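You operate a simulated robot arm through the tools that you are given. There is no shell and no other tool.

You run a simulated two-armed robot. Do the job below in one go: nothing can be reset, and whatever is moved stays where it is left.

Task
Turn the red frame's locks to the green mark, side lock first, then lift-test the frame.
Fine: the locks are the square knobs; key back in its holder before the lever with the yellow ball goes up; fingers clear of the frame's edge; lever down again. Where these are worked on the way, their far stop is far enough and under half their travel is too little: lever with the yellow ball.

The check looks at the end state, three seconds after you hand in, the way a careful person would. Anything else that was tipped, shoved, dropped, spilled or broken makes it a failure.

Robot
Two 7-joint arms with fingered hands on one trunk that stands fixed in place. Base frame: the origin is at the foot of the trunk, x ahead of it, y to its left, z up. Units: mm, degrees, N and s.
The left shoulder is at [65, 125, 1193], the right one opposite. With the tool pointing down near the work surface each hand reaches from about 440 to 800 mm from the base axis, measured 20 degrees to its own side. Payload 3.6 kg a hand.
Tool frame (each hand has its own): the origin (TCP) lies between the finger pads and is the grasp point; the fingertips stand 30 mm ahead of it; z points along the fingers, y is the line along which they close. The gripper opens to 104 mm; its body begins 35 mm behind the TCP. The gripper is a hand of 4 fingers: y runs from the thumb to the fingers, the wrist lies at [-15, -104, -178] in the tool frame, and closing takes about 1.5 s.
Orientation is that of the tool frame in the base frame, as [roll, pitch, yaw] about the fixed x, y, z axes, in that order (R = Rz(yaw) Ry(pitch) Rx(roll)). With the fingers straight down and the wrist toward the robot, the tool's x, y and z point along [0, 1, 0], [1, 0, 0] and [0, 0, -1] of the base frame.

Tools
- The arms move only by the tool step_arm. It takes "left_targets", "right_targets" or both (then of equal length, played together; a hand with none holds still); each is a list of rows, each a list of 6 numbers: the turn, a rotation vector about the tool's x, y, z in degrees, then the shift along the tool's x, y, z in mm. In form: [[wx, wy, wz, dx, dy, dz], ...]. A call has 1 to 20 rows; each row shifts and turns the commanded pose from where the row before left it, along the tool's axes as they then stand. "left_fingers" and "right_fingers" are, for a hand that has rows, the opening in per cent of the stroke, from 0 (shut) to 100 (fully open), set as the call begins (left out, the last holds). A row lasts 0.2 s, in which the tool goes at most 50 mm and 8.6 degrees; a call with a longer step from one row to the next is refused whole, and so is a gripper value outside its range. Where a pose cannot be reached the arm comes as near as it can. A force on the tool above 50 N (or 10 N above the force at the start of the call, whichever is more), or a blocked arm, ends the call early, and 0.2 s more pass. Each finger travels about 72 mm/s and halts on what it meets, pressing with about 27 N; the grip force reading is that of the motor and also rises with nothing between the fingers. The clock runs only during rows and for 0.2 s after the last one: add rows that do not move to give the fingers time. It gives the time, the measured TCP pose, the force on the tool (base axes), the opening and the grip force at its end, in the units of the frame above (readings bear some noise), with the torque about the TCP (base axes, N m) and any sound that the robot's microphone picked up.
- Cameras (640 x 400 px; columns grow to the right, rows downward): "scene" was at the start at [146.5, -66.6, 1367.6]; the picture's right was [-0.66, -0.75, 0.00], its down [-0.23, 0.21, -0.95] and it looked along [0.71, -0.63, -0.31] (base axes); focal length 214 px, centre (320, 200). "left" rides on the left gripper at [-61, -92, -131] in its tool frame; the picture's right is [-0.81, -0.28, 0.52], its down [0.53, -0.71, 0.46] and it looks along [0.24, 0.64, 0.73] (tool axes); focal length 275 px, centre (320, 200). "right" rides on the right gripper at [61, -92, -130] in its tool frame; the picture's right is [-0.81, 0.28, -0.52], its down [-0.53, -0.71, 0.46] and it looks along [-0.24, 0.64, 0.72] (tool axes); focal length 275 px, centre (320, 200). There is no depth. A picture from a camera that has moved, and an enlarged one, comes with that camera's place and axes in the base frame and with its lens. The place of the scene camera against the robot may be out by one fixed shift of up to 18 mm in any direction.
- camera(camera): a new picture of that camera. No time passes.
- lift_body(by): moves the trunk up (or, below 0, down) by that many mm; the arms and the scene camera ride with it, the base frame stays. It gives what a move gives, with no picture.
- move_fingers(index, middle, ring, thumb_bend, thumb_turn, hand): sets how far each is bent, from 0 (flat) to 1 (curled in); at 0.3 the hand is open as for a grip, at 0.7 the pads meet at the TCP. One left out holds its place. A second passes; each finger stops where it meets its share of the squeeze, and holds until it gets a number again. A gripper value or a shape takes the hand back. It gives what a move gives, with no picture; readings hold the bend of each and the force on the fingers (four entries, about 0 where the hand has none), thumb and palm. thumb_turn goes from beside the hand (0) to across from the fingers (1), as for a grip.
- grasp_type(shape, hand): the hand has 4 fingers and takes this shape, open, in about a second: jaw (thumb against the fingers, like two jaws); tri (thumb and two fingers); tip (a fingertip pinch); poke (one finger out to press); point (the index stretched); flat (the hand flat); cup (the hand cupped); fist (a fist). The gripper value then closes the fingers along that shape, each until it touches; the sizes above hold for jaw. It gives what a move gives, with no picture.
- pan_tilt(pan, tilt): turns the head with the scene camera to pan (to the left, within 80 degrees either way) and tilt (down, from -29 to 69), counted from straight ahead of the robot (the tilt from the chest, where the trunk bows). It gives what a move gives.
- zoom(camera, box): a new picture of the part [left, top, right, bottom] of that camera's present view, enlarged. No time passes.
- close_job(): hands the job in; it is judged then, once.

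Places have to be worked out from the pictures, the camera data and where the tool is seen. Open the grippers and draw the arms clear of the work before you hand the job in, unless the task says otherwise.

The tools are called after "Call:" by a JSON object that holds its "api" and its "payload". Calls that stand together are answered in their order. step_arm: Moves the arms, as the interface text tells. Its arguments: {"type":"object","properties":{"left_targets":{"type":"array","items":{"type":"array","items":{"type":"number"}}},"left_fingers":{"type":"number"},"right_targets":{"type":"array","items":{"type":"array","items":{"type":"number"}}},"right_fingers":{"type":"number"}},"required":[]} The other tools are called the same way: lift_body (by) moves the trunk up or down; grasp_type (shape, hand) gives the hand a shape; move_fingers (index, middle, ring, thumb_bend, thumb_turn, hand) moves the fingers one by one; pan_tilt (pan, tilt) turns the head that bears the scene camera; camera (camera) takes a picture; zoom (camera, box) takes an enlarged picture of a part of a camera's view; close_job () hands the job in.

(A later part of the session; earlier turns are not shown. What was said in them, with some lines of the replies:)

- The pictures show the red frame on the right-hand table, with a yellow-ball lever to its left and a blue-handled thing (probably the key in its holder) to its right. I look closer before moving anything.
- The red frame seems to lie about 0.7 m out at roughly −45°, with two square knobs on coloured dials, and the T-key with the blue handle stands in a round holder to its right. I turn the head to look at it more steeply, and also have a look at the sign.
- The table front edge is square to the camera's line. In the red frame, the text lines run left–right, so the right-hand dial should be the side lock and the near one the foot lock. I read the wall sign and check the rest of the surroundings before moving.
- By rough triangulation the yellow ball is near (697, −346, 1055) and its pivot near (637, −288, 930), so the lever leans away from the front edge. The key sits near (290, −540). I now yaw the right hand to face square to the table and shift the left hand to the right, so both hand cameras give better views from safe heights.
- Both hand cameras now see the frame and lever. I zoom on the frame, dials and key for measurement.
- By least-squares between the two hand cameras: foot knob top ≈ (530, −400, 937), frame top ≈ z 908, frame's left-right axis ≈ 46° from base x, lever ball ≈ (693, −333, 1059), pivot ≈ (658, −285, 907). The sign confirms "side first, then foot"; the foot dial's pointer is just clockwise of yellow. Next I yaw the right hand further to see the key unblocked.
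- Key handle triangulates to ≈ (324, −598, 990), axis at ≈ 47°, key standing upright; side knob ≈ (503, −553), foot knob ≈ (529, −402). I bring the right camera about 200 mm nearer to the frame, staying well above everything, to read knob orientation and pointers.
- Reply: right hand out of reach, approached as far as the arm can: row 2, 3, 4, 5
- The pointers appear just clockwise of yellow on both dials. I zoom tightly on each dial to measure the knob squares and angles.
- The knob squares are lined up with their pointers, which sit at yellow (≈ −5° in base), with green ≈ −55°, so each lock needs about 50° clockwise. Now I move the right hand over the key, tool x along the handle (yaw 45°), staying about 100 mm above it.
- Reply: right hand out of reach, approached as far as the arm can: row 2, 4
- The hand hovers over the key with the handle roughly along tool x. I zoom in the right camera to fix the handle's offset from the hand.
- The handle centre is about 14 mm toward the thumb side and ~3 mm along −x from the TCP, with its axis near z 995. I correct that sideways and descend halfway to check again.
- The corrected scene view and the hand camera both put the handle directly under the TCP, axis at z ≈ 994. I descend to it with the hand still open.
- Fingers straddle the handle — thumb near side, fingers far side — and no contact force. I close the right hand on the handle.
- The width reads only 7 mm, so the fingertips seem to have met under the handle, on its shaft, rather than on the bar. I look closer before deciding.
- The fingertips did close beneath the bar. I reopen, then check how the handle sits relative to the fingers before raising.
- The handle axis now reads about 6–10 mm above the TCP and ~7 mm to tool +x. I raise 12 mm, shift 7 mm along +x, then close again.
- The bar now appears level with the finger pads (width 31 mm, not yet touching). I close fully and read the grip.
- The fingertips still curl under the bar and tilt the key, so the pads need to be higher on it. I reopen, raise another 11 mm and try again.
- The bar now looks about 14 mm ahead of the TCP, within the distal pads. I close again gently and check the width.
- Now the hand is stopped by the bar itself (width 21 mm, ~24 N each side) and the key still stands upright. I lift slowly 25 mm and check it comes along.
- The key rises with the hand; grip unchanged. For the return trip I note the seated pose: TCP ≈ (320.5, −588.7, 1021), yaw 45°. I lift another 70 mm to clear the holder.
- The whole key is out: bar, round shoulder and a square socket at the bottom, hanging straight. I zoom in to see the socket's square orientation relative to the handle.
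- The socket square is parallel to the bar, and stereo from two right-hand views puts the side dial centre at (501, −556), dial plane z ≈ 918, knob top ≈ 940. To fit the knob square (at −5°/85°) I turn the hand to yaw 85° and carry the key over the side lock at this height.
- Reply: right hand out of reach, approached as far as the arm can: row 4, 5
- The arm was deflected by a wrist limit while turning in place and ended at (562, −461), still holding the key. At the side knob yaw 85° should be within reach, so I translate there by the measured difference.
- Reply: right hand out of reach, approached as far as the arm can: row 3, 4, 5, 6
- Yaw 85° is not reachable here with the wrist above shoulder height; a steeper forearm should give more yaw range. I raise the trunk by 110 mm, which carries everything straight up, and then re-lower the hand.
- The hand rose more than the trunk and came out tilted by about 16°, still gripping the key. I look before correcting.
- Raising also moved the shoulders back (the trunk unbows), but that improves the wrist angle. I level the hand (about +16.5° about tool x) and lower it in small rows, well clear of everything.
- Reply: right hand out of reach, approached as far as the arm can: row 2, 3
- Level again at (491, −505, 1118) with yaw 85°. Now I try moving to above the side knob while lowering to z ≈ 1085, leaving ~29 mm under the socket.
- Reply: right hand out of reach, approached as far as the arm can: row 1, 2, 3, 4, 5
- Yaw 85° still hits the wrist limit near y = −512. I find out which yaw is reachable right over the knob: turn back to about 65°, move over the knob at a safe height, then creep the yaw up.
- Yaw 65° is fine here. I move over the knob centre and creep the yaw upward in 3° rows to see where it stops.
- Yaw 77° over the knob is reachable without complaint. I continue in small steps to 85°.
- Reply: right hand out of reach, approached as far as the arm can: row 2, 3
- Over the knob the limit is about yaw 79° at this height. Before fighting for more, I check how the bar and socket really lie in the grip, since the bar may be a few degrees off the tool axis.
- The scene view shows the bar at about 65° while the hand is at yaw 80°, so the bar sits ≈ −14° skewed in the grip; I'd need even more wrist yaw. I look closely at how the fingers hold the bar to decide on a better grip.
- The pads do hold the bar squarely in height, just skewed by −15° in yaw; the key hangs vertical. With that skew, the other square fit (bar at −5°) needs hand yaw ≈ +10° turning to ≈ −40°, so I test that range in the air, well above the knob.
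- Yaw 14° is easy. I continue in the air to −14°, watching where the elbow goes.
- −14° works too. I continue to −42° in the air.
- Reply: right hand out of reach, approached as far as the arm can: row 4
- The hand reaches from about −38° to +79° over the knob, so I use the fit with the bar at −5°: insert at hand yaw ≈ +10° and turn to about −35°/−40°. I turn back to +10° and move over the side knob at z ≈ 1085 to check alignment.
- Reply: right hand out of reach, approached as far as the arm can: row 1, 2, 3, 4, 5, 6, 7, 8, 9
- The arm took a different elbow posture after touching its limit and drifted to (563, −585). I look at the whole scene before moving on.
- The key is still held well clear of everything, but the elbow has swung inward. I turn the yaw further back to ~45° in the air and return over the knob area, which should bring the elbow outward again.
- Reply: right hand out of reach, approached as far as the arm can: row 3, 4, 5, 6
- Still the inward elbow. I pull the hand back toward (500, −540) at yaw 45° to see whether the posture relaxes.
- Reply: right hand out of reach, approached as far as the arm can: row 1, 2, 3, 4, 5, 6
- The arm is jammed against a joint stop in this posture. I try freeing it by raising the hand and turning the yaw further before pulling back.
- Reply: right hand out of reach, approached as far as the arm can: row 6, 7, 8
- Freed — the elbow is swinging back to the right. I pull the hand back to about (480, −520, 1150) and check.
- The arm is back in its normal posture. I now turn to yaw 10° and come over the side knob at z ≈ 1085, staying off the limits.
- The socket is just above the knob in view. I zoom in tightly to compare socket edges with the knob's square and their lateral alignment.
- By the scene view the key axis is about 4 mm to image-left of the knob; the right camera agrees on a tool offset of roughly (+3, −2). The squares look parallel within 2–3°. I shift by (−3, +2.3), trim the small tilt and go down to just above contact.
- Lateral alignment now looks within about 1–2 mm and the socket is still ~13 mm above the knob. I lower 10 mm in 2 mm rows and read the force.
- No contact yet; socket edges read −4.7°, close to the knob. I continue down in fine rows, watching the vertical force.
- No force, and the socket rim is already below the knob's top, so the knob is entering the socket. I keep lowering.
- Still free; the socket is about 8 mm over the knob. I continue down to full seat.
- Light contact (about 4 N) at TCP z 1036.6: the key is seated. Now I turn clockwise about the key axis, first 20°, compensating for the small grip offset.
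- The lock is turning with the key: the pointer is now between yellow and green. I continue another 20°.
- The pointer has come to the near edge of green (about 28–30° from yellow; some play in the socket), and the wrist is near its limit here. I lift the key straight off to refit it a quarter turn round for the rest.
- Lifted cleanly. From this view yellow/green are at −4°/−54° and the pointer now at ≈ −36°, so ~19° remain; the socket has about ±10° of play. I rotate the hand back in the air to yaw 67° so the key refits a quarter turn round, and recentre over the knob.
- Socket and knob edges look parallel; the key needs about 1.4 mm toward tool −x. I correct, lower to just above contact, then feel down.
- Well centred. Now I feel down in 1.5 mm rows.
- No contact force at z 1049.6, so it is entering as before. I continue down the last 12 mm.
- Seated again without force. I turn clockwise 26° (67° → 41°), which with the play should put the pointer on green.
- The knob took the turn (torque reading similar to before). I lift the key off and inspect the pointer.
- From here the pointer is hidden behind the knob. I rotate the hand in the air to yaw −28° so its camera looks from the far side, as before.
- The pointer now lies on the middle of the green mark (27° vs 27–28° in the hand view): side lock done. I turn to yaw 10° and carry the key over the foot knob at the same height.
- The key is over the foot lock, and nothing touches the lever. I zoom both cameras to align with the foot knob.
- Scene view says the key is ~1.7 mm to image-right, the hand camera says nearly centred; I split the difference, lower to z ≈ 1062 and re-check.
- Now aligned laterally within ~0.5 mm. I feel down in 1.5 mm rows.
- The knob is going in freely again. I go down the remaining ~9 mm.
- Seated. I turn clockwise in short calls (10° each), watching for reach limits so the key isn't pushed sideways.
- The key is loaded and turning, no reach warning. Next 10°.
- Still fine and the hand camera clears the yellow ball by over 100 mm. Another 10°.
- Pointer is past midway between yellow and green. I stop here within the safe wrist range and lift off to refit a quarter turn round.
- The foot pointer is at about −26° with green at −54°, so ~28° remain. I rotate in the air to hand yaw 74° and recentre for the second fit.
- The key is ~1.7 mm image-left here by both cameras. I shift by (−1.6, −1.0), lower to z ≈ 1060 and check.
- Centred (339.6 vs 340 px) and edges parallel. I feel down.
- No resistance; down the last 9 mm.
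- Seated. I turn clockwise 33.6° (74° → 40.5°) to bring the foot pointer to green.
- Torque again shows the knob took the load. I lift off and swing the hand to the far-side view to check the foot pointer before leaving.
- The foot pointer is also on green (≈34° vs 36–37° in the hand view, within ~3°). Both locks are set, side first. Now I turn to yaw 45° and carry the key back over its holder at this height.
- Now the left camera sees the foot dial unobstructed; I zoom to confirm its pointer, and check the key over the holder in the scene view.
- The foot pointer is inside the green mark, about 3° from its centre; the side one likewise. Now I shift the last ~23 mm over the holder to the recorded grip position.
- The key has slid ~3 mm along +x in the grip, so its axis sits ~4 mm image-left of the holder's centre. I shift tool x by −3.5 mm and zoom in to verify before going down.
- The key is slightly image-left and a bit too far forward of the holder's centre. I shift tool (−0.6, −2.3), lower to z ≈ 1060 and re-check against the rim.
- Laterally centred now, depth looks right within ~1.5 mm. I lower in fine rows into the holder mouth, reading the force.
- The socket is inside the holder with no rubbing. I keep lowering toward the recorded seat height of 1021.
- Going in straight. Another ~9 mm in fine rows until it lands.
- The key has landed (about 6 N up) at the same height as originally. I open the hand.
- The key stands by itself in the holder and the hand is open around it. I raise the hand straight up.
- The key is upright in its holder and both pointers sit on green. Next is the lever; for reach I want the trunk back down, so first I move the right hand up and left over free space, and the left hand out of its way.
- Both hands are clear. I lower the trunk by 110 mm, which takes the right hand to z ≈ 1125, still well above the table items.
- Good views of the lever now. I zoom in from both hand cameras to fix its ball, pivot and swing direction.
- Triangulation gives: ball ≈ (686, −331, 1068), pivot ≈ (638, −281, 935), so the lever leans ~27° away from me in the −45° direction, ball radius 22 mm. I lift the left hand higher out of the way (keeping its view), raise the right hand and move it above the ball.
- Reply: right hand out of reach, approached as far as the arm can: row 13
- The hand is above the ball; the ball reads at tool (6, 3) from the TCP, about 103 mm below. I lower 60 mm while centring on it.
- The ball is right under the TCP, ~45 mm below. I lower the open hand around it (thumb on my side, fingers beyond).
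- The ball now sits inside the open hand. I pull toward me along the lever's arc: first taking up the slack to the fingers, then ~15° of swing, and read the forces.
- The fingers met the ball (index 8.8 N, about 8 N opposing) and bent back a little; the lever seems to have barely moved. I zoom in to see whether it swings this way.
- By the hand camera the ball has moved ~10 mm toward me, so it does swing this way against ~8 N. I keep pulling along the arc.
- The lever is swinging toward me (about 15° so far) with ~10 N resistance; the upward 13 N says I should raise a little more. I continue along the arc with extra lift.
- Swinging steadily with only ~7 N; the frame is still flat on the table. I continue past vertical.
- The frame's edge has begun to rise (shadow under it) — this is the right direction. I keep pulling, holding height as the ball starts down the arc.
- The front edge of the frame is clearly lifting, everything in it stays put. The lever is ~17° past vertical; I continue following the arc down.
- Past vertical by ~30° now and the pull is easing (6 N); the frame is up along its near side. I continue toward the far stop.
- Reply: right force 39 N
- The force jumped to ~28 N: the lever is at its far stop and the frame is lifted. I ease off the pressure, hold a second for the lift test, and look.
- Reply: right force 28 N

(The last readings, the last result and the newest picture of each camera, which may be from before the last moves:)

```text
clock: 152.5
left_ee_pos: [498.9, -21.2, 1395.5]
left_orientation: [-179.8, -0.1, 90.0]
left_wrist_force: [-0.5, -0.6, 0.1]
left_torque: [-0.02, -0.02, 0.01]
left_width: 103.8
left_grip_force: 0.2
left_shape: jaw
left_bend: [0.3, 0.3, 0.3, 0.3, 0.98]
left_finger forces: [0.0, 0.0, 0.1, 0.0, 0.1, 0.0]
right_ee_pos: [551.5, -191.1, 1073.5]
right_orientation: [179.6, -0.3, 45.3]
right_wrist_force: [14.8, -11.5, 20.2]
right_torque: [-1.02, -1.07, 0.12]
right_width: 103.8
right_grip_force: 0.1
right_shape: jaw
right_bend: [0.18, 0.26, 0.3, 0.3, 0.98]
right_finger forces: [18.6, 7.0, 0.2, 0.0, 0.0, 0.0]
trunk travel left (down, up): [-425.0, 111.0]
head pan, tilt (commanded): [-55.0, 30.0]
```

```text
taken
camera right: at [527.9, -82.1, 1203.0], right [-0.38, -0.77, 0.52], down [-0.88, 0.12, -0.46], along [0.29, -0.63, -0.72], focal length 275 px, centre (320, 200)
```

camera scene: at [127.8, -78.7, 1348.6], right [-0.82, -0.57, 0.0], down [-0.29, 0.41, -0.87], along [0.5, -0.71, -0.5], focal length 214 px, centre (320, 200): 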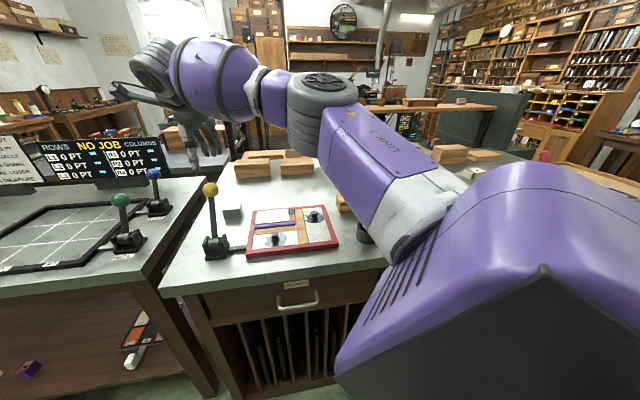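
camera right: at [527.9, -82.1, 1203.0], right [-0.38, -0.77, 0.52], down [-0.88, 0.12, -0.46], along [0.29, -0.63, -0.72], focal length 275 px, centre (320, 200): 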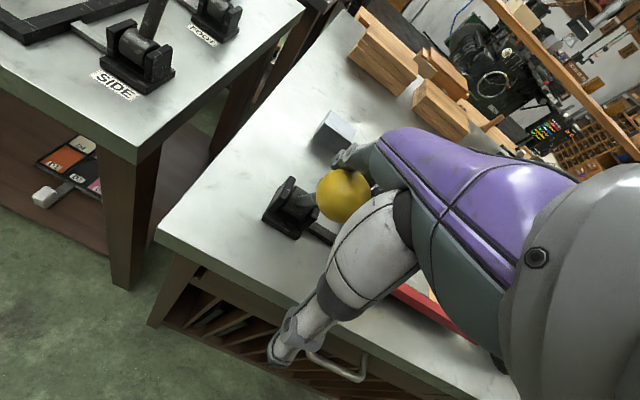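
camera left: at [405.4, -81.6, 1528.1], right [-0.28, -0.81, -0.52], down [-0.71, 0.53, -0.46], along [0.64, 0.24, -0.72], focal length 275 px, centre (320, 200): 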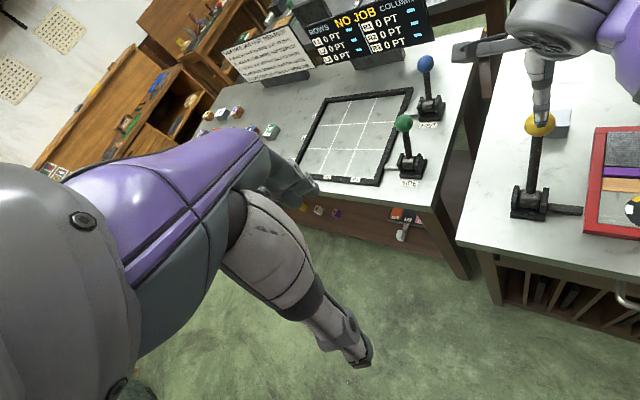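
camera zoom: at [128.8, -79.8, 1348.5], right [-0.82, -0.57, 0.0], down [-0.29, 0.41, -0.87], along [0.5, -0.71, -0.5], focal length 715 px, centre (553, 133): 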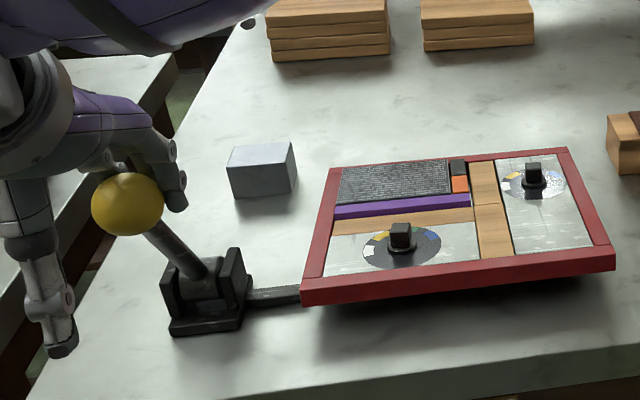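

Lever is at its far stop with the frame raised and nothing shifting inside it: the lift test is done. I now release by moving the hand forward 45 mm so the ball is centred between thumb and fingers, and see whether the lever stays.

Call:
{"api": "step_arm", "payload": {"right_targets": [[0, 0, 0, 0, 5, -1], [0, 0, 0, 0, 5, -1], [0, 0, 0, 0, 5, 0], [0, 0, 0, 0, 6, 0], [0, 0, 0, 0, 6, 0], [0, 0, 0, 0, 6, 0], [0, 0, 0, 0, 6, 0], [0, 0, 0, 0, 6, 0], [0, 0, 0, 0, 0, 0]]}}

Call:
{"api": "zoom", "payload": {"camera": "scene", "box": [180, 160, 320, 280]}}

Call:
{"api": "camera", "payload": {"camera": "right"}}

```text
clock: 154.5
left_ee_pos: [497.3, -20.5, 1397.0]
left_orientation: [-179.9, 0.0, 90.0]
left_wrist_force: [0.5, 0.4, -0.2]
left_torque: [-0.01, 0.0, -0.01]
left_width: 104.0
left_grip_force: 0.1
left_shape: jaw
left_bend: [0.3, 0.3, 0.3, 0.3, 0.98]
left_finger forces: [0.0, 0.1, 0.0, 0.1, 0.1, 0.1]
right_ee_pos: [582.5, -221.8, 1074.2]
right_orientation: [-179.9, -0.1, 45.2]
right_wrist_force: [-0.1, 0.6, -0.9]
right_torque: [0.0, -0.02, 0.01]
right_width: 103.7
right_grip_force: 0.0
right_shape: jaw
right_bend: [0.3, 0.3, 0.3, 0.3, 0.98]
right_finger forces: [0.0, 0.1, 0.1, 0.1, 0.0, 0.1]
trunk travel left (down, up): [-425.0, 111.0]
head pan, tilt (commanded): [-55.0, 30.0]
```

```text
3.33 times, centred on (250, 220) of scene
camera zoom: at [128.5, -78.7, 1348.5], right [-0.82, -0.57, 0.0], down [-0.29, 0.41, -0.87], along [0.5, -0.71, -0.5], focal length 715 px, centre (553, 133)
```

zoom: 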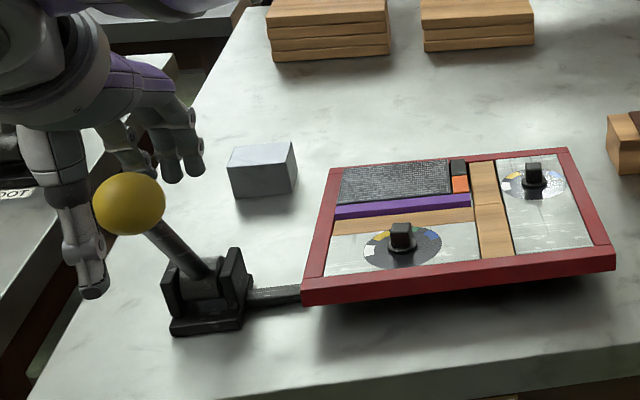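

```text
taken
camera right: at [558.9, -113.5, 1204.1], right [-0.38, -0.77, 0.52], down [-0.88, 0.13, -0.46], along [0.29, -0.63, -0.73], focal length 275 px, centre (320, 200)
```

right: 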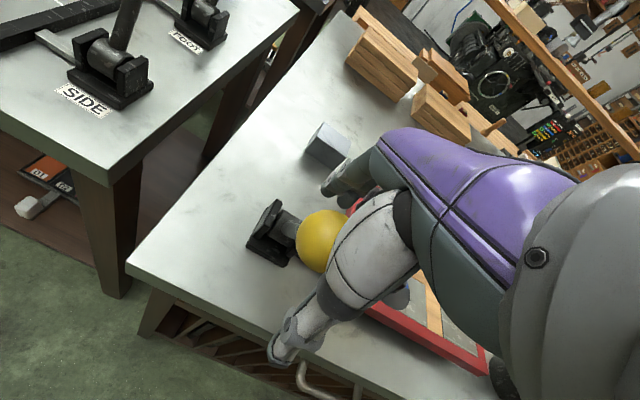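

The lever stays where it is by friction, ball centred in the hand with zero force. I close the hand partway (about 58%) to form a loose cage around the ball.

Call:
{"api": "step_arm", "payload": {"right_targets": [[0, 0, 0, 0, 0, 0], [0, 0, 0, 0, 0, 0], [0, 0, 0, 0, 0, 0], [0, 0, 0, 0, 0, 0], [0, 0, 0, 0, 0, 0]], "right_fingers": 58}}

Call:
{"api": "camera", "payload": {"camera": "right"}}

Call:
{"api": "zoom", "payload": {"camera": "scene", "box": [180, 160, 320, 280]}}

```text
clock: 155.7
left_ee_pos: [499.1, -20.1, 1397.4]
left_orientation: [-180.0, 0.0, 90.0]
left_wrist_force: [0.1, 0.5, -0.5]
left_torque: [-0.01, -0.02, 0.0]
left_width: 103.8
left_grip_force: 0.0
left_shape: jaw
left_bend: [0.3, 0.3, 0.3, 0.3, 0.98]
left_finger forces: [0.0, 0.0, 0.0, 0.1, 0.1, 0.0]
right_ee_pos: [580.9, -223.0, 1074.3]
right_orientation: [-180.0, -0.1, 45.1]
right_wrist_force: [-0.9, 0.3, 0.6]
right_torque: [0.0, 0.01, 0.0]
right_width: 61.0
right_grip_force: 0.0
right_shape: jaw
right_bend: [0.74, 0.41, 0.38, 0.65, 1.0]
right_finger forces: [0.0, 0.0, 0.0, 0.0, 0.0, 0.0]
trunk travel left (down, up): [-425.0, 111.0]
head pan, tilt (commanded): [-55.0, 30.0]
```

```text
taken
camera right: at [558.9, -113.5, 1204.2], right [-0.38, -0.77, 0.52], down [-0.88, 0.13, -0.46], along [0.29, -0.63, -0.73], focal length 275 px, centre (320, 200)
```

right: 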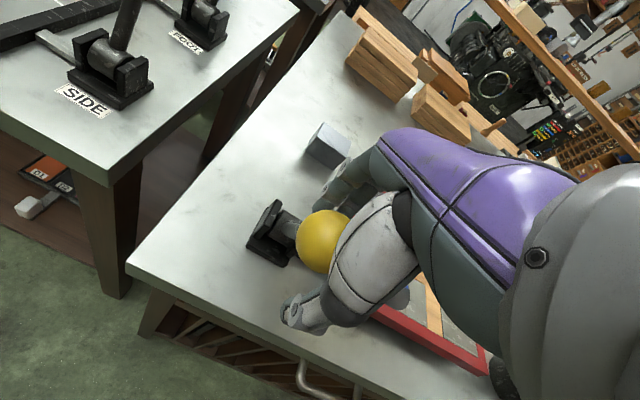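

```text
3.33 times, centred on (250, 220) of scene
camera zoom: at [128.5, -78.8, 1348.5], right [-0.82, -0.57, 0.0], down [-0.29, 0.41, -0.87], along [0.5, -0.71, -0.5], focal length 715 px, centre (553, 133)
```

zoom: 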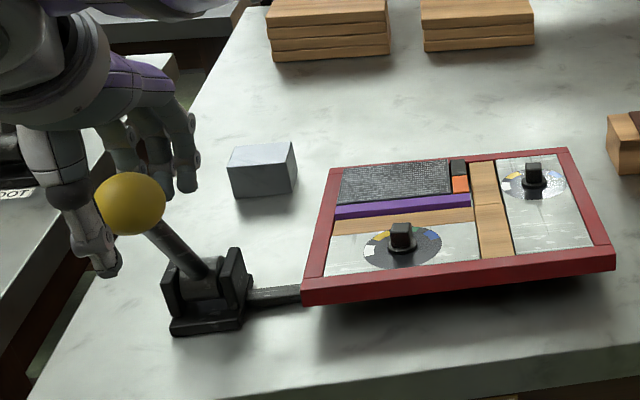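

Cage formed, no contact. I now push the lever forward along its arc with the thumb side, first ~20°.

Call:
{"api": "step_arm", "payload": {"right_targets": [[0, 0, 0, 0, 8, -1], [0, 0, 0, 0, 5.6, -3.2], [0, 0, 0, 0, 5.7, -3.2], [0, 0, 0, 0, 5.9, -2.8], [0, 0, 0, 0, 5.9, -2.8], [0, 0, 0, 0, 6.1, -2.3], [0, 0, 0, 0, 6.1, -2.3], [0, 0, 0, 0, 6.3, -1.7], [0, 0, 0, 0, 6.3, -1.7], [0, 0, 0, 0, 0, 0]]}}

Call:
{"api": "camera", "payload": {"camera": "right"}}

Call:
{"api": "zoom", "payload": {"camera": "scene", "box": [180, 160, 320, 280]}}

```text
clock: 157.9
left_ee_pos: [496.9, -19.5, 1396.4]
left_orientation: [180.0, 0.0, 90.0]
left_wrist_force: [-0.1, 0.8, 0.0]
left_torque: [-0.01, -0.02, 0.0]
left_width: 103.6
left_grip_force: 0.1
left_shape: jaw
left_bend: [0.3, 0.3, 0.3, 0.3, 0.98]
left_finger forces: [0.0, 0.0, 0.1, 0.0, 0.0, 0.0]
right_ee_pos: [622.0, -260.5, 1094.8]
right_orientation: [180.0, -0.1, 45.3]
right_wrist_force: [-1.9, 2.8, 3.1]
right_torque: [0.11, 0.05, 0.0]
right_width: 64.1
right_grip_force: 0.1
right_shape: jaw
right_bend: [0.74, 0.41, 0.38, 0.63, 1.0]
right_finger forces: [0.0, 0.1, 0.1, 0.0, 3.0, 0.0]
trunk travel left (down, up): [-425.0, 111.0]
head pan, tilt (commanded): [-55.0, 30.0]
```

```text
taken
camera right: at [598.1, -152.3, 1224.9], right [-0.38, -0.77, 0.52], down [-0.88, 0.13, -0.46], along [0.29, -0.63, -0.72], focal length 275 px, centre (320, 200)
```

right: 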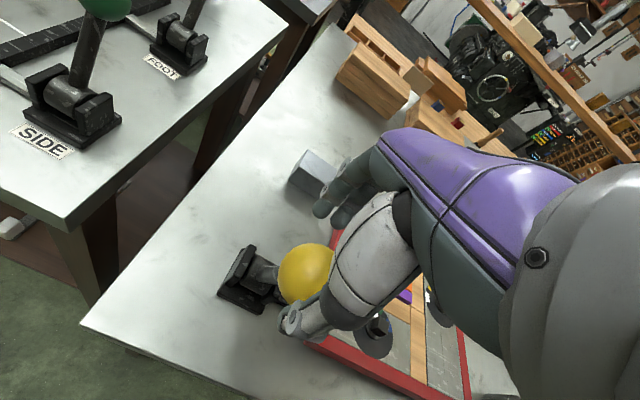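

```text
3.33 times, centred on (250, 220) of scene
camera zoom: at [128.0, -78.3, 1348.6], right [-0.82, -0.57, 0.0], down [-0.29, 0.41, -0.87], along [0.5, -0.71, -0.5], focal length 715 px, centre (553, 133)
```

zoom: 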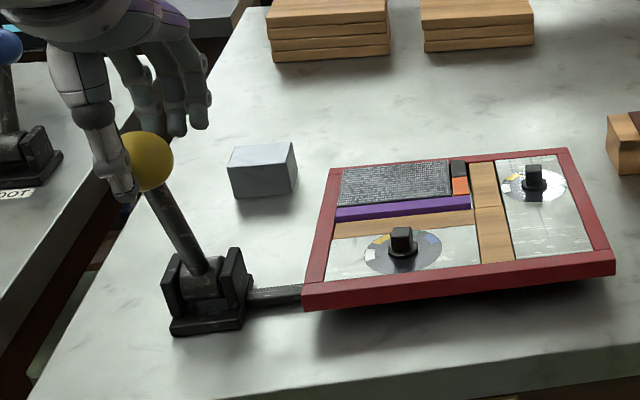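

The thumb is moving the lever back with only ~3 N, the frame coming down slowly. To keep within reach at the end I narrow the cage a little and continue the arc to just past vertical.

Call:
{"api": "step_arm", "payload": {"right_targets": [[0, 0, 0, 0, 0, 0], [0, 0, 0, 0, 3, -1], [0, 0, 0, 0, 6.3, -1.7], [0, 0, 0, 0, 6.4, -1.1], [0, 0, 0, 0, 6.4, -1.1], [0, 0, 0, 0, 6.5, -0.6], [0, 0, 0, 0, 6.5, -0.6], [0, 0, 0, 0, 6.5, 0], [0, 0, 0, 0, 6.5, 0], [0, 0, 0, 0, 0, 0]], "right_fingers": 48}}

Call:
{"api": "camera", "payload": {"camera": "right"}}

Call:
{"api": "zoom", "payload": {"camera": "scene", "box": [180, 160, 320, 280]}}

```text
clock: 160.1
left_ee_pos: [498.7, -20.1, 1397.4]
left_orientation: [180.0, 0.0, 90.0]
left_wrist_force: [0.3, 0.1, 0.5]
left_torque: [-0.04, 0.01, -0.03]
left_width: 103.9
left_grip_force: 0.1
left_shape: jaw
left_bend: [0.3, 0.3, 0.3, 0.3, 0.98]
left_finger forces: [0.0, 0.0, 0.0, 0.1, 0.1, 0.1]
right_ee_pos: [653.7, -293.3, 1100.3]
right_orientation: [180.0, -0.1, 45.1]
right_wrist_force: [-1.2, 1.6, 0.3]
right_torque: [0.02, 0.04, 0.0]
right_width: 52.3
right_grip_force: 0.1
right_shape: jaw
right_bend: [0.74, 0.45, 0.42, 0.68, 1.0]
right_finger forces: [0.0, 0.0, 0.1, 0.0, 1.7, 0.0]
trunk travel left (down, up): [-425.0, 111.0]
head pan, tilt (commanded): [-55.0, 30.0]
```

```text
taken
camera right: at [632.2, -185.8, 1230.8], right [-0.38, -0.77, 0.52], down [-0.88, 0.13, -0.46], along [0.29, -0.63, -0.72], focal length 275 px, centre (320, 200)
```

right: 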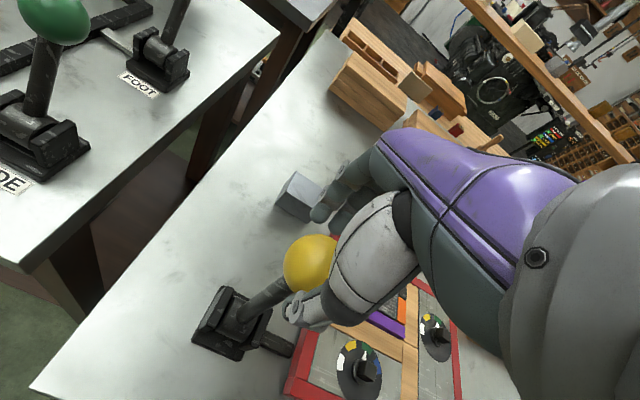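

```text
3.33 times, centred on (250, 220) of scene
camera zoom: at [128.2, -78.5, 1348.6], right [-0.82, -0.57, 0.0], down [-0.29, 0.41, -0.87], along [0.5, -0.71, -0.5], focal length 715 px, centre (553, 133)
```

zoom: 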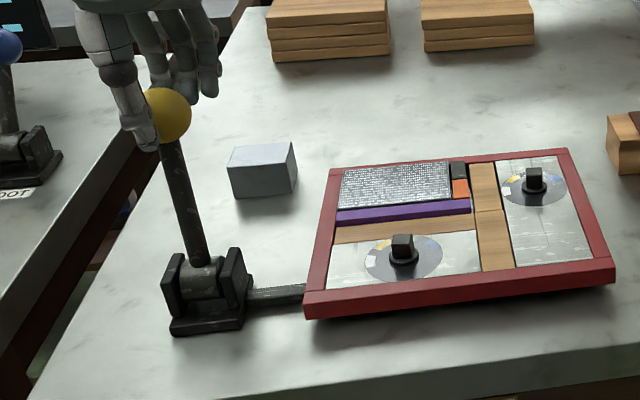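

Lever about vertical, frame nearly down again, forces ~2 N. I continue pushing it forward toward its original lean.

Call:
{"api": "step_arm", "payload": {"right_targets": [[0, 0, 0, 0, 6.5, 0.3], [0, 0, 0, 0, 6.5, 0.5], [0, 0, 0, 0, 6.5, 0.7], [0, 0, 0, 0, 6.4, 1], [0, 0, 0, 0, 6.4, 1.2], [0, 0, 0, 0, 6.3, 1.5], [0, 0, 0, 0, 0, 0]]}}

Call:
{"api": "camera", "payload": {"camera": "right"}}

Call:
{"api": "zoom", "payload": {"camera": "scene", "box": [180, 160, 320, 280]}}

```text
clock: 161.7
left_ee_pos: [497.8, -21.4, 1397.3]
left_orientation: [-180.0, 0.0, 90.0]
left_wrist_force: [-0.8, 0.1, -0.6]
left_torque: [-0.01, -0.05, -0.01]
left_width: 103.6
left_grip_force: 0.0
left_shape: jaw
left_bend: [0.3, 0.3, 0.3, 0.3, 0.98]
left_finger forces: [0.0, 0.0, 0.1, 0.0, 0.1, 0.1]
right_ee_pos: [682.9, -321.3, 1096.7]
right_orientation: [180.0, -0.1, 45.3]
right_wrist_force: [-1.0, 1.9, 0.9]
right_torque: [0.01, 0.06, 0.01]
right_width: 51.9
right_grip_force: 0.0
right_shape: jaw
right_bend: [0.74, 0.45, 0.42, 0.69, 1.0]
right_finger forces: [0.0, 0.1, 0.1, 0.1, 1.5, 0.1]
trunk travel left (down, up): [-425.0, 111.0]
head pan, tilt (commanded): [-55.0, 30.0]
```

```text
taken
camera right: at [659.8, -213.6, 1226.1], right [-0.38, -0.77, 0.52], down [-0.88, 0.13, -0.46], along [0.29, -0.63, -0.72], focal length 275 px, centre (320, 200)
```

right: 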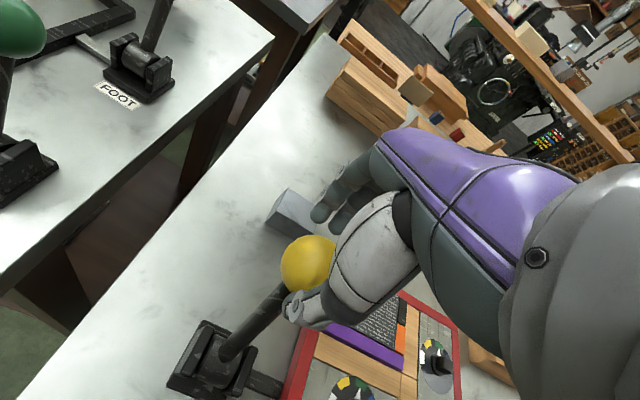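

```text
3.33 times, centred on (250, 220) of scene
camera zoom: at [128.3, -78.5, 1348.6], right [-0.82, -0.57, 0.0], down [-0.29, 0.41, -0.87], along [0.5, -0.71, -0.5], focal length 715 px, centre (553, 133)
```

zoom: 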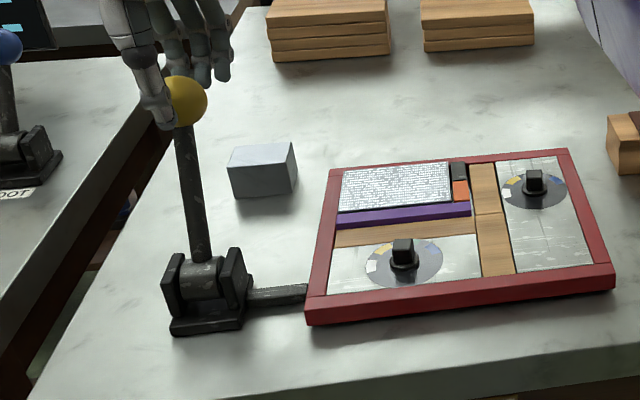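

Frame is flat again and the lever is nearly at its first position (scene ball offset only a few px). I push the last part gently until it meets its rest stop.

Call:
{"api": "step_arm", "payload": {"right_targets": [[0, 0, 0, 0, 5, 1.4], [0, 0, 0, 0, 5, 1.5], [0, 0, 0, 0, 5, 1.7], [0, 0, 0, 0, 0, 0]]}}

Call:
{"api": "zoom", "payload": {"camera": "scene", "box": [180, 160, 320, 280]}}

```text
clock: 162.7
left_ee_pos: [498.2, -20.9, 1397.1]
left_orientation: [180.0, 0.0, 90.1]
left_wrist_force: [0.4, -0.6, 0.0]
left_torque: [0.02, 0.04, 0.03]
left_width: 103.8
left_grip_force: 0.0
left_shape: jaw
left_bend: [0.3, 0.3, 0.3, 0.3, 0.98]
left_finger forces: [0.0, 0.1, 0.0, 0.0, 0.0, 0.0]
right_ee_pos: [693.3, -332.2, 1090.3]
right_orientation: [-180.0, -0.1, 45.1]
right_wrist_force: [-0.7, 1.1, 1.0]
right_torque: [0.01, 0.04, 0.0]
right_width: 51.8
right_grip_force: 0.0
right_shape: jaw
right_bend: [0.74, 0.45, 0.42, 0.69, 1.0]
right_finger forces: [0.1, 0.0, 0.0, 0.1, 1.2, 0.0]
trunk travel left (down, up): [-425.0, 111.0]
head pan, tilt (commanded): [-55.0, 30.0]
```

```text
3.33 times, centred on (250, 220) of scene
camera zoom: at [128.3, -78.5, 1348.5], right [-0.82, -0.57, 0.0], down [-0.29, 0.41, -0.87], along [0.5, -0.71, -0.5], focal length 715 px, centre (553, 133)
```

zoom: 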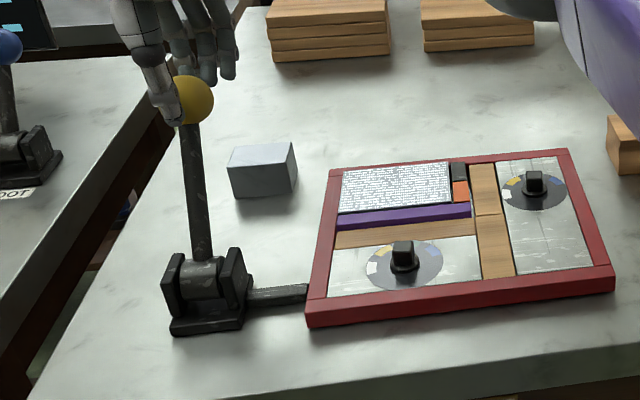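

By the rod's slope (0.10 now vs 0.08 at first) it still has some way to go. I continue gently.

Call:
{"api": "step_arm", "payload": {"right_targets": [[0, 0, 0, 0, 4, 1.5], [0, 0, 0, 0, 4, 1.6], [0, 0, 0, 0, 4, 1.7], [0, 0, 0, 0, 0, 0]]}}

Call:
{"api": "zoom", "payload": {"camera": "scene", "box": [185, 170, 275, 275]}}

Call:
{"api": "camera", "payload": {"camera": "right"}}

```text
clock: 163.7
left_ee_pos: [497.5, -19.8, 1397.5]
left_orientation: [-179.9, 0.0, 90.0]
left_wrist_force: [0.2, 0.5, -0.6]
left_torque: [-0.02, -0.01, 0.03]
left_width: 103.6
left_grip_force: 0.1
left_shape: jaw
left_bend: [0.3, 0.3, 0.3, 0.3, 0.98]
left_finger forces: [0.0, 0.1, 0.0, 0.1, 0.0, 0.1]
right_ee_pos: [700.0, -341.1, 1086.2]
right_orientation: [180.0, -0.1, 45.2]
right_wrist_force: [-3.2, 3.2, 2.6]
right_torque: [0.09, 0.1, -0.03]
right_width: 54.2
right_grip_force: 0.0
right_shape: jaw
right_bend: [0.74, 0.45, 0.42, 0.67, 1.0]
right_finger forces: [0.1, 0.1, 0.0, 0.1, 4.3, 0.1]
trunk travel left (down, up): [-425.0, 111.0]
head pan, tilt (commanded): [-55.0, 30.0]
```

```text
3.81 times, centred on (230, 222) of scene
camera zoom: at [127.8, -78.1, 1348.6], right [-0.82, -0.57, 0.0], down [-0.29, 0.41, -0.87], along [0.5, -0.71, -0.5], focal length 817 px, centre (663, 114)
```

zoom: 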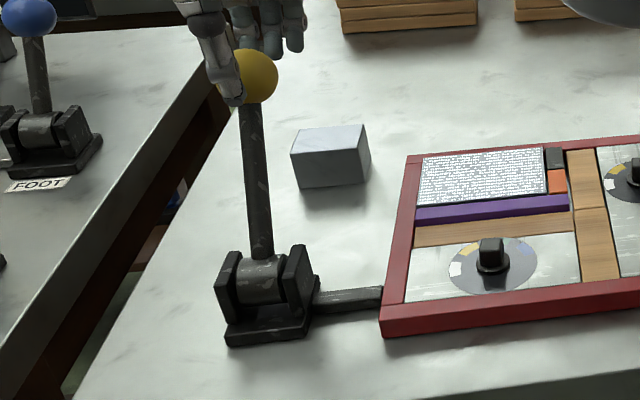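

```text
taken
camera right: at [678.0, -231.9, 1216.5], right [-0.38, -0.77, 0.52], down [-0.88, 0.13, -0.46], along [0.29, -0.63, -0.72], focal length 275 px, centre (320, 200)
```

right: 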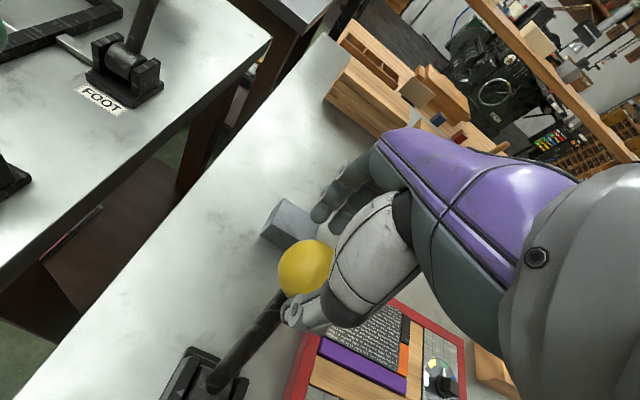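

The ball's right edge and the rod coincide with the very first picture, and the thumb force rose to 4 N at the rest stop: lever is down. One more 2 mm nudge, then I open the hand and back off slightly.

Call:
{"api": "step_arm", "payload": {"right_targets": [[0, 0, 0, 0, 2, 0.6], [0, 0, 0, 0, 0, 0]]}}

Call:
{"api": "step_arm", "payload": {"right_targets": [[0, 0, 0, 0, -3, 0], [0, 0, 0, 0, 0, 0], [0, 0, 0, 0, 0, 0], [0, 0, 0, 0, 0, 0], [0, 0, 0, 0, 0, 0], [0, 0, 0, 0, 0, 0]], "right_fingers": 100}}

Call:
{"api": "camera", "payload": {"camera": "right"}}

Call:
{"api": "zoom", "payload": {"camera": "scene", "box": [185, 170, 275, 275]}}

```text
clock: 164.3
left_ee_pos: [497.1, -18.2, 1396.6]
left_orientation: [-180.0, 0.0, 90.1]
left_wrist_force: [0.1, -0.4, -0.4]
left_torque: [0.01, 0.01, 0.04]
left_width: 103.9
left_grip_force: 0.1
left_shape: jaw
left_bend: [0.3, 0.3, 0.3, 0.3, 0.98]
left_finger forces: [0.0, 0.1, 0.1, 0.0, 0.1, 0.0]
right_ee_pos: [700.5, -341.7, 1086.7]
right_orientation: [180.0, 0.0, 45.1]
right_wrist_force: [-3.6, 4.2, 3.2]
right_torque: [0.16, 0.19, -0.02]
right_width: 55.5
right_grip_force: 0.1
right_shape: jaw
right_bend: [0.74, 0.45, 0.42, 0.66, 1.0]
right_finger forces: [0.0, 0.0, 0.0, 0.0, 5.2, 0.0]
trunk travel left (down, up): [-425.0, 111.0]
head pan, tilt (commanded): [-55.0, 30.0]
```

```text
clock: 165.7
left_ee_pos: [497.1, -20.3, 1396.9]
left_orientation: [180.0, 0.0, 90.0]
left_wrist_force: [-0.2, 0.6, 0.4]
left_torque: [-0.01, -0.01, 0.0]
left_width: 103.5
left_grip_force: 0.0
left_shape: jaw
left_bend: [0.3, 0.3, 0.3, 0.3, 0.98]
left_finger forces: [0.0, 0.0, 0.0, 0.0, 0.1, 0.0]
right_ee_pos: [699.7, -340.4, 1085.5]
right_orientation: [180.0, -0.1, 45.2]
right_wrist_force: [0.2, 0.3, -0.3]
right_torque: [-0.01, -0.01, 0.02]
right_width: 103.6
right_grip_force: 0.1
right_shape: jaw
right_bend: [0.3, 0.3, 0.3, 0.3, 0.98]
right_finger forces: [0.1, 0.0, 0.0, 0.0, 0.0, 0.0]
trunk travel left (down, up): [-425.0, 111.0]
head pan, tilt (commanded): [-55.0, 30.0]
```

```text
taken
camera right: at [678.1, -231.8, 1215.8], right [-0.38, -0.77, 0.52], down [-0.88, 0.13, -0.46], along [0.29, -0.63, -0.73], focal length 275 px, centre (320, 200)
```

right: 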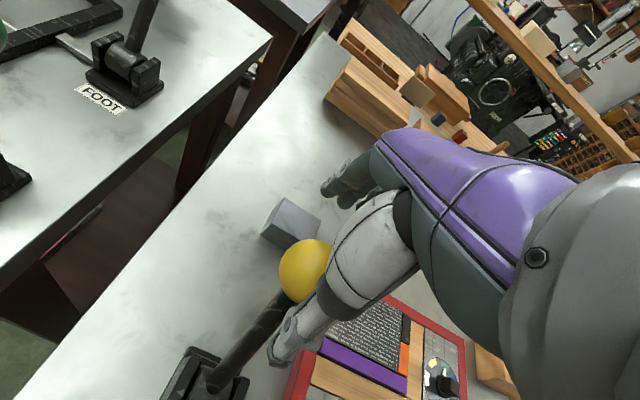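

```text
3.81 times, centred on (230, 222) of scene
camera zoom: at [128.5, -78.7, 1348.5], right [-0.82, -0.57, 0.0], down [-0.29, 0.41, -0.87], along [0.5, -0.71, -0.5], focal length 817 px, centre (663, 114)
```

zoom: 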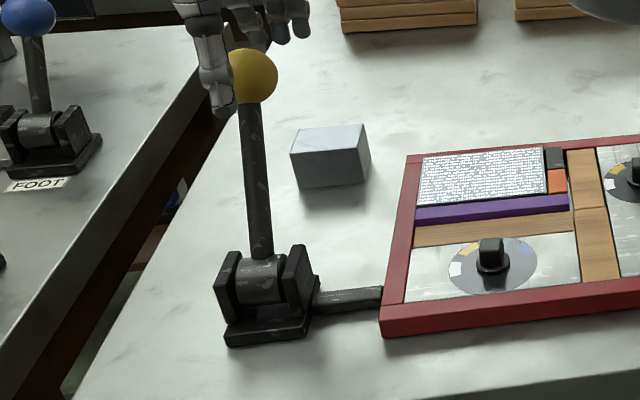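

Hand is open with zero force and the lever stands at its rest position. I recentre 12 mm and rise straight up off the ball, retreating slightly.

Call:
{"api": "step_arm", "payload": {"right_targets": [[0, 0, 0, 0, -6, 0], [0, 0, 0, 0, -6, 0], [0, 0, 0, 0, 0, -12], [0, 0, 0, 0, -1, -12], [0, 0, 0, 0, -1, -12], [0, 0, 0, 0, -1.5, -12], [0, 0, 0, 0, -1.5, -12], [0, 0, 0, 0, -4, -12], [0, 0, 0, 0, -8, -12], [0, 0, 0, 0, -12, -8], [0, 0, 0, 0, 0, 0]]}}

Call:
{"api": "zoom", "payload": {"camera": "scene", "box": [150, 110, 290, 275]}}

Call:
{"api": "camera", "payload": {"camera": "right"}}

```text
clock: 168.1
left_ee_pos: [498.3, -20.2, 1397.0]
left_orientation: [-179.9, 0.1, 90.0]
left_wrist_force: [0.2, 0.1, -0.2]
left_torque: [-0.01, -0.02, -0.02]
left_width: 103.5
left_grip_force: 0.0
left_shape: jaw
left_bend: [0.3, 0.3, 0.3, 0.3, 0.98]
left_finger forces: [0.0, 0.1, 0.0, 0.1, 0.0, 0.1]
right_ee_pos: [671.5, -312.8, 1178.0]
right_orientation: [-179.9, -0.2, 45.1]
right_wrist_force: [-0.1, -0.2, -0.3]
right_torque: [-0.02, 0.0, 0.0]
right_width: 103.8
right_grip_force: 0.1
right_shape: jaw
right_bend: [0.3, 0.3, 0.3, 0.3, 0.98]
right_finger forces: [0.0, 0.0, 0.0, 0.1, 0.0, 0.0]
trunk travel left (down, up): [-425.0, 111.0]
head pan, tilt (commanded): [-55.0, 30.0]
```

```text
2.42 times, centred on (220, 192) of scene
camera zoom: at [128.9, -78.9, 1348.4], right [-0.82, -0.57, 0.0], down [-0.29, 0.41, -0.87], along [0.5, -0.71, -0.5], focal length 520 px, centre (562, 218)
```

zoom: 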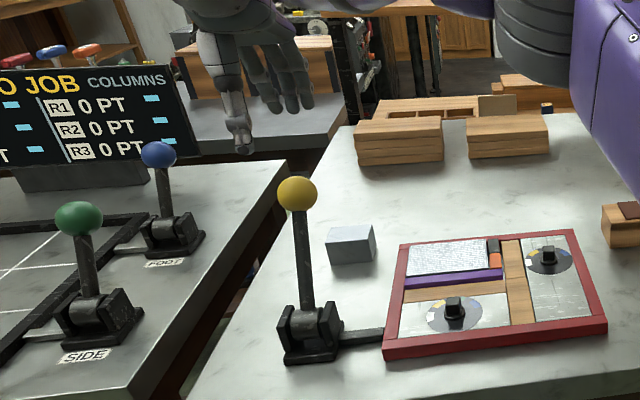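

```text
taken
camera right: at [649.3, -204.1, 1307.4], right [-0.38, -0.77, 0.52], down [-0.88, 0.13, -0.46], along [0.29, -0.63, -0.73], focal length 275 px, centre (320, 200)
```

right: 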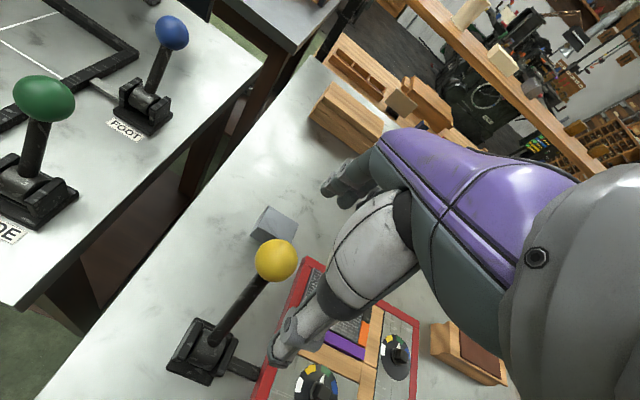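

The hand is clear of the lever, which looks exactly as at the start. I draw the right arm back over free space and then check all dials, key and surroundings once more.

Call:
{"api": "step_arm", "payload": {"right_targets": [[0, 0, 0, -15, -15, -7], [0, 0, 0, -17, -15, -7], [0, 0, 0, -17, -15, -7], [0, 0, 0, -17, -15, -7], [0, 0, 0, -17, -15, -7], [0, 0, 0, -17, -15, -7], [0, 0, 0, -17, -15, -7], [0, 0, 0, -17, -15, -7], [0, 0, 0, -17, -15, -7], [0, 0, 0, -17, -15, -7], [0, 0, 0, -17, -15, -7], [0, 0, 0, 0, 0, 0]]}}

Call:
{"api": "camera", "payload": {"camera": "scene"}}

Call:
{"api": "camera", "payload": {"camera": "right"}}

Call:
{"api": "camera", "payload": {"camera": "left"}}

```text
clock: 170.7
left_ee_pos: [498.2, -20.3, 1396.0]
left_orientation: [-180.0, 0.0, 90.0]
left_wrist_force: [-0.4, 1.2, 0.6]
left_torque: [0.01, -0.03, 0.04]
left_width: 103.6
left_grip_force: 0.0
left_shape: jaw
left_bend: [0.3, 0.3, 0.3, 0.3, 0.98]
left_finger forces: [0.0, 0.0, 0.0, 0.0, 0.0, 0.0]
right_ee_pos: [423.9, -327.4, 1253.2]
right_orientation: [-180.0, -0.1, 45.1]
right_wrist_force: [-0.8, -0.2, -0.4]
right_torque: [0.02, -0.01, 0.03]
right_width: 103.7
right_grip_force: 0.0
right_shape: jaw
right_bend: [0.3, 0.3, 0.3, 0.3, 0.98]
right_finger forces: [0.0, 0.1, 0.0, 0.0, 0.0, 0.0]
trunk travel left (down, up): [-425.0, 111.0]
head pan, tilt (commanded): [-55.0, 30.0]
```

```text
taken
camera scene: at [129.1, -78.7, 1348.4], right [-0.82, -0.57, 0.0], down [-0.29, 0.41, -0.87], along [0.5, -0.71, -0.5], focal length 214 px, centre (320, 200)
```

scene: 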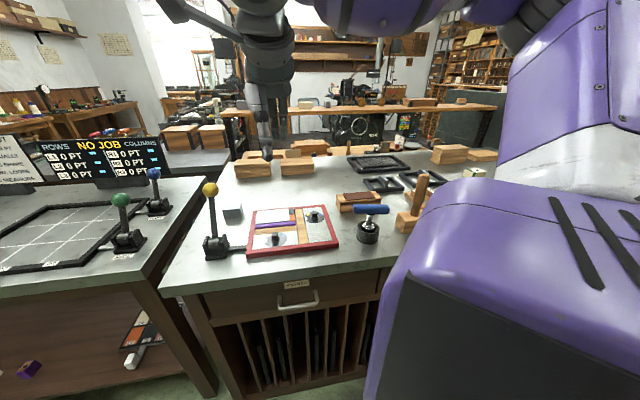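

```text
taken
camera right: at [401.7, -218.2, 1382.9], right [-0.38, -0.77, 0.52], down [-0.88, 0.13, -0.46], along [0.29, -0.63, -0.73], focal length 275 px, centre (320, 200)
```

right: 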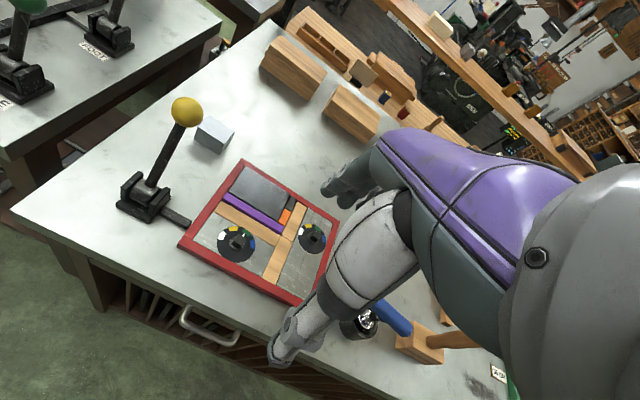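

```text
taken
camera left: at [406.9, -81.6, 1527.6], right [-0.28, -0.81, -0.52], down [-0.71, 0.53, -0.45], along [0.64, 0.24, -0.73], focal length 275 px, centre (320, 200)
```

left: 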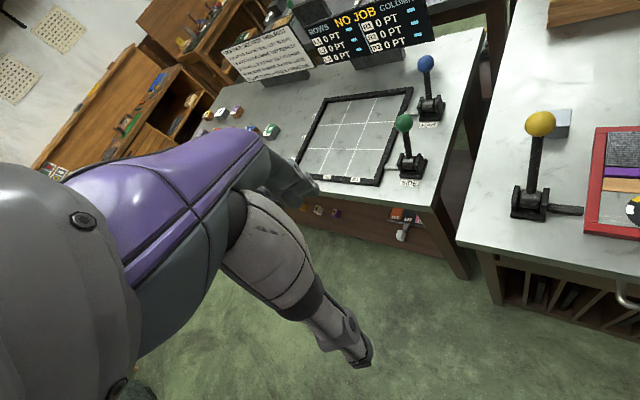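

I take close-ups for the final check: both dials from above and the lever, frame and key.

Call:
{"api": "zoom", "payload": {"camera": "right", "box": [205, 205, 345, 285]}}

Call:
{"api": "zoom", "payload": {"camera": "right", "box": [290, 210, 335, 265]}}

Call:
{"api": "zoom", "payload": {"camera": "scene", "box": [190, 170, 450, 270]}}

```text
4.57 times, centred on (275, 245) of right
camera zoom: at [401.7, -218.2, 1382.9], right [-0.38, -0.77, 0.52], down [-0.88, 0.13, -0.46], along [0.29, -0.63, -0.73], focal length 1258 px, centre (526, -6)
```

zoom: 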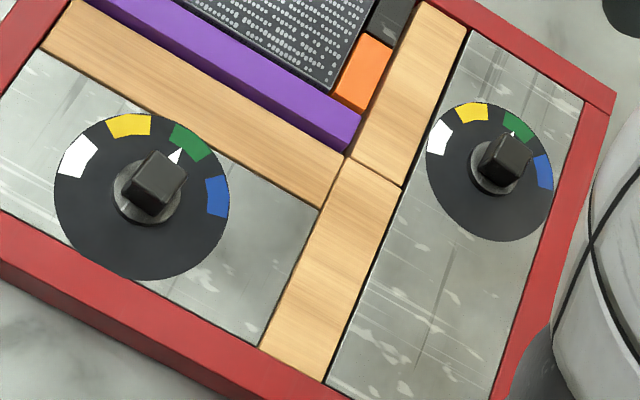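

```text
7.27 times, centred on (312, 238) of right
camera zoom: at [401.7, -218.2, 1382.9], right [-0.38, -0.77, 0.52], down [-0.88, 0.13, -0.46], along [0.29, -0.63, -0.73], focal length 2002 px, centre (374, -73)
```

zoom: 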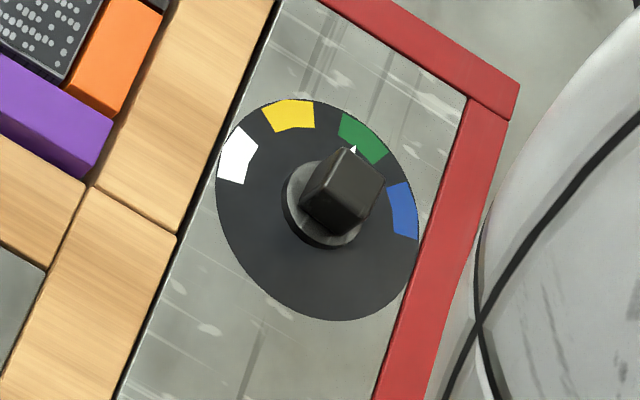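

```text
2.46 times, centred on (320, 220) of scene
camera zoom: at [129.1, -78.7, 1348.4], right [-0.82, -0.57, 0.0], down [-0.29, 0.41, -0.87], along [0.5, -0.71, -0.5], focal length 528 px, centre (320, 151)
```

zoom: 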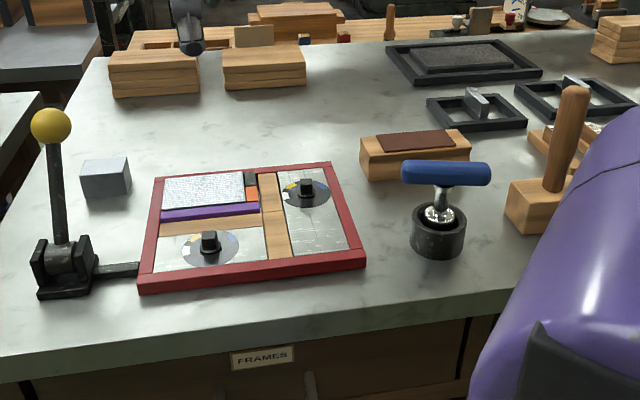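

Both pointers rest on green, the key is in its holder, the lever is at its rest stop, the frame is flat and nothing else has moved. Finally I draw the right arm back to near its starting place.

Call:
{"api": "step_arm", "payload": {"right_targets": [[0, 0, 0, -12, -17, 0], [0, 0, 0, -12, -17, 0], [0, 0, 0, -12, -17, 0], [0, 0, 0, -12, -17, 0], [0, 0, 0, -12, -17, 0], [0, 0, 0, -12, -17, 0], [0, 0, 0, -12, -17, 0], [0, 0, 0, -12, -17, 0], [0, 0, 0, -12, -17, 0], [0, 0, 0, 0, 0, 0]], "right_fingers": 100}}

Call:
{"api": "camera", "payload": {"camera": "scene"}}

Call:
{"api": "camera", "payload": {"camera": "right"}}

```text
clock: 172.9
left_ee_pos: [499.2, -20.6, 1396.1]
left_orientation: [-179.8, 0.0, 90.1]
left_wrist_force: [-0.1, 0.1, -0.3]
left_torque: [0.01, -0.04, 0.01]
left_width: 103.9
left_grip_force: 0.0
left_shape: jaw
left_bend: [0.3, 0.3, 0.3, 0.3, 0.98]
left_finger forces: [0.1, 0.0, 0.0, 0.0, 0.0, 0.0]
right_ee_pos: [240.5, -294.6, 1254.0]
right_orientation: [180.0, -0.1, 45.1]
right_wrist_force: [-0.9, -0.5, 0.8]
right_torque: [0.02, -0.01, 0.0]
right_width: 103.9
right_grip_force: 0.1
right_shape: jaw
right_bend: [0.3, 0.3, 0.3, 0.3, 0.98]
right_finger forces: [0.0, 0.0, 0.1, 0.1, 0.0, 0.1]
trunk travel left (down, up): [-425.0, 111.0]
head pan, tilt (commanded): [-55.0, 30.0]
```

```text
taken
camera scene: at [128.8, -78.7, 1348.5], right [-0.82, -0.57, 0.0], down [-0.29, 0.41, -0.87], along [0.5, -0.71, -0.5], focal length 214 px, centre (320, 200)
```

scene: 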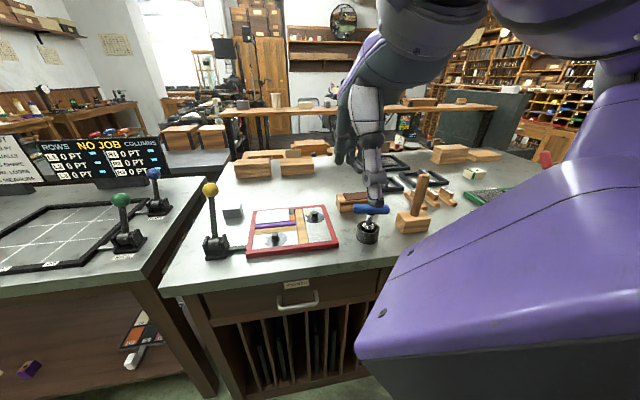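

```text
taken
camera right: at [217.9, -186.5, 1384.1], right [-0.38, -0.77, 0.52], down [-0.88, 0.13, -0.46], along [0.29, -0.63, -0.73], focal length 275 px, centre (320, 200)
```

right: 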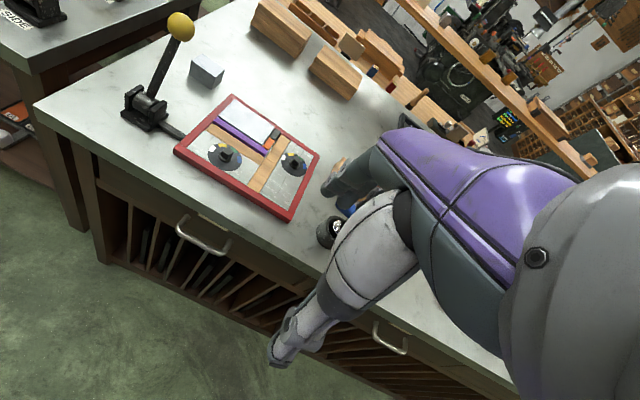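

Both arms are open, unloaded and clear of the work. The locks are on green (side first, then foot), the key is in its holder, and the lever has been raised to its far stop and returned to rest. I hand the job in.

Call:
{"api": "close_job", "payload": {}}

```text
The job is handed in.
```

The red frame's locks are both on the green mark, side lock first and then foot lock. The frame has been lift-tested, and I've handed the job in.

- **Locks:** In the last close-ups the side pointer sits within about 2° of the centre of the green mark. The foot pointer is about 3° short of centre, but well inside the mark. The wrist ran out of turn on each lock, so I lifted the key off and refitted it a quarter turn round to finish.
- **Key:** It was back in its round holder, standing upright, before I touched the lever.
- **Lever:** I pulled the lever with the yellow ball to its far stop, which raised the near side of the frame. Nothing in the frame shifted. I then pushed the lever back to rest, where it matches the first picture.
- **Finish:** The frame lies flat, and nothing else on the table looks moved. Both hands are open and drawn back.
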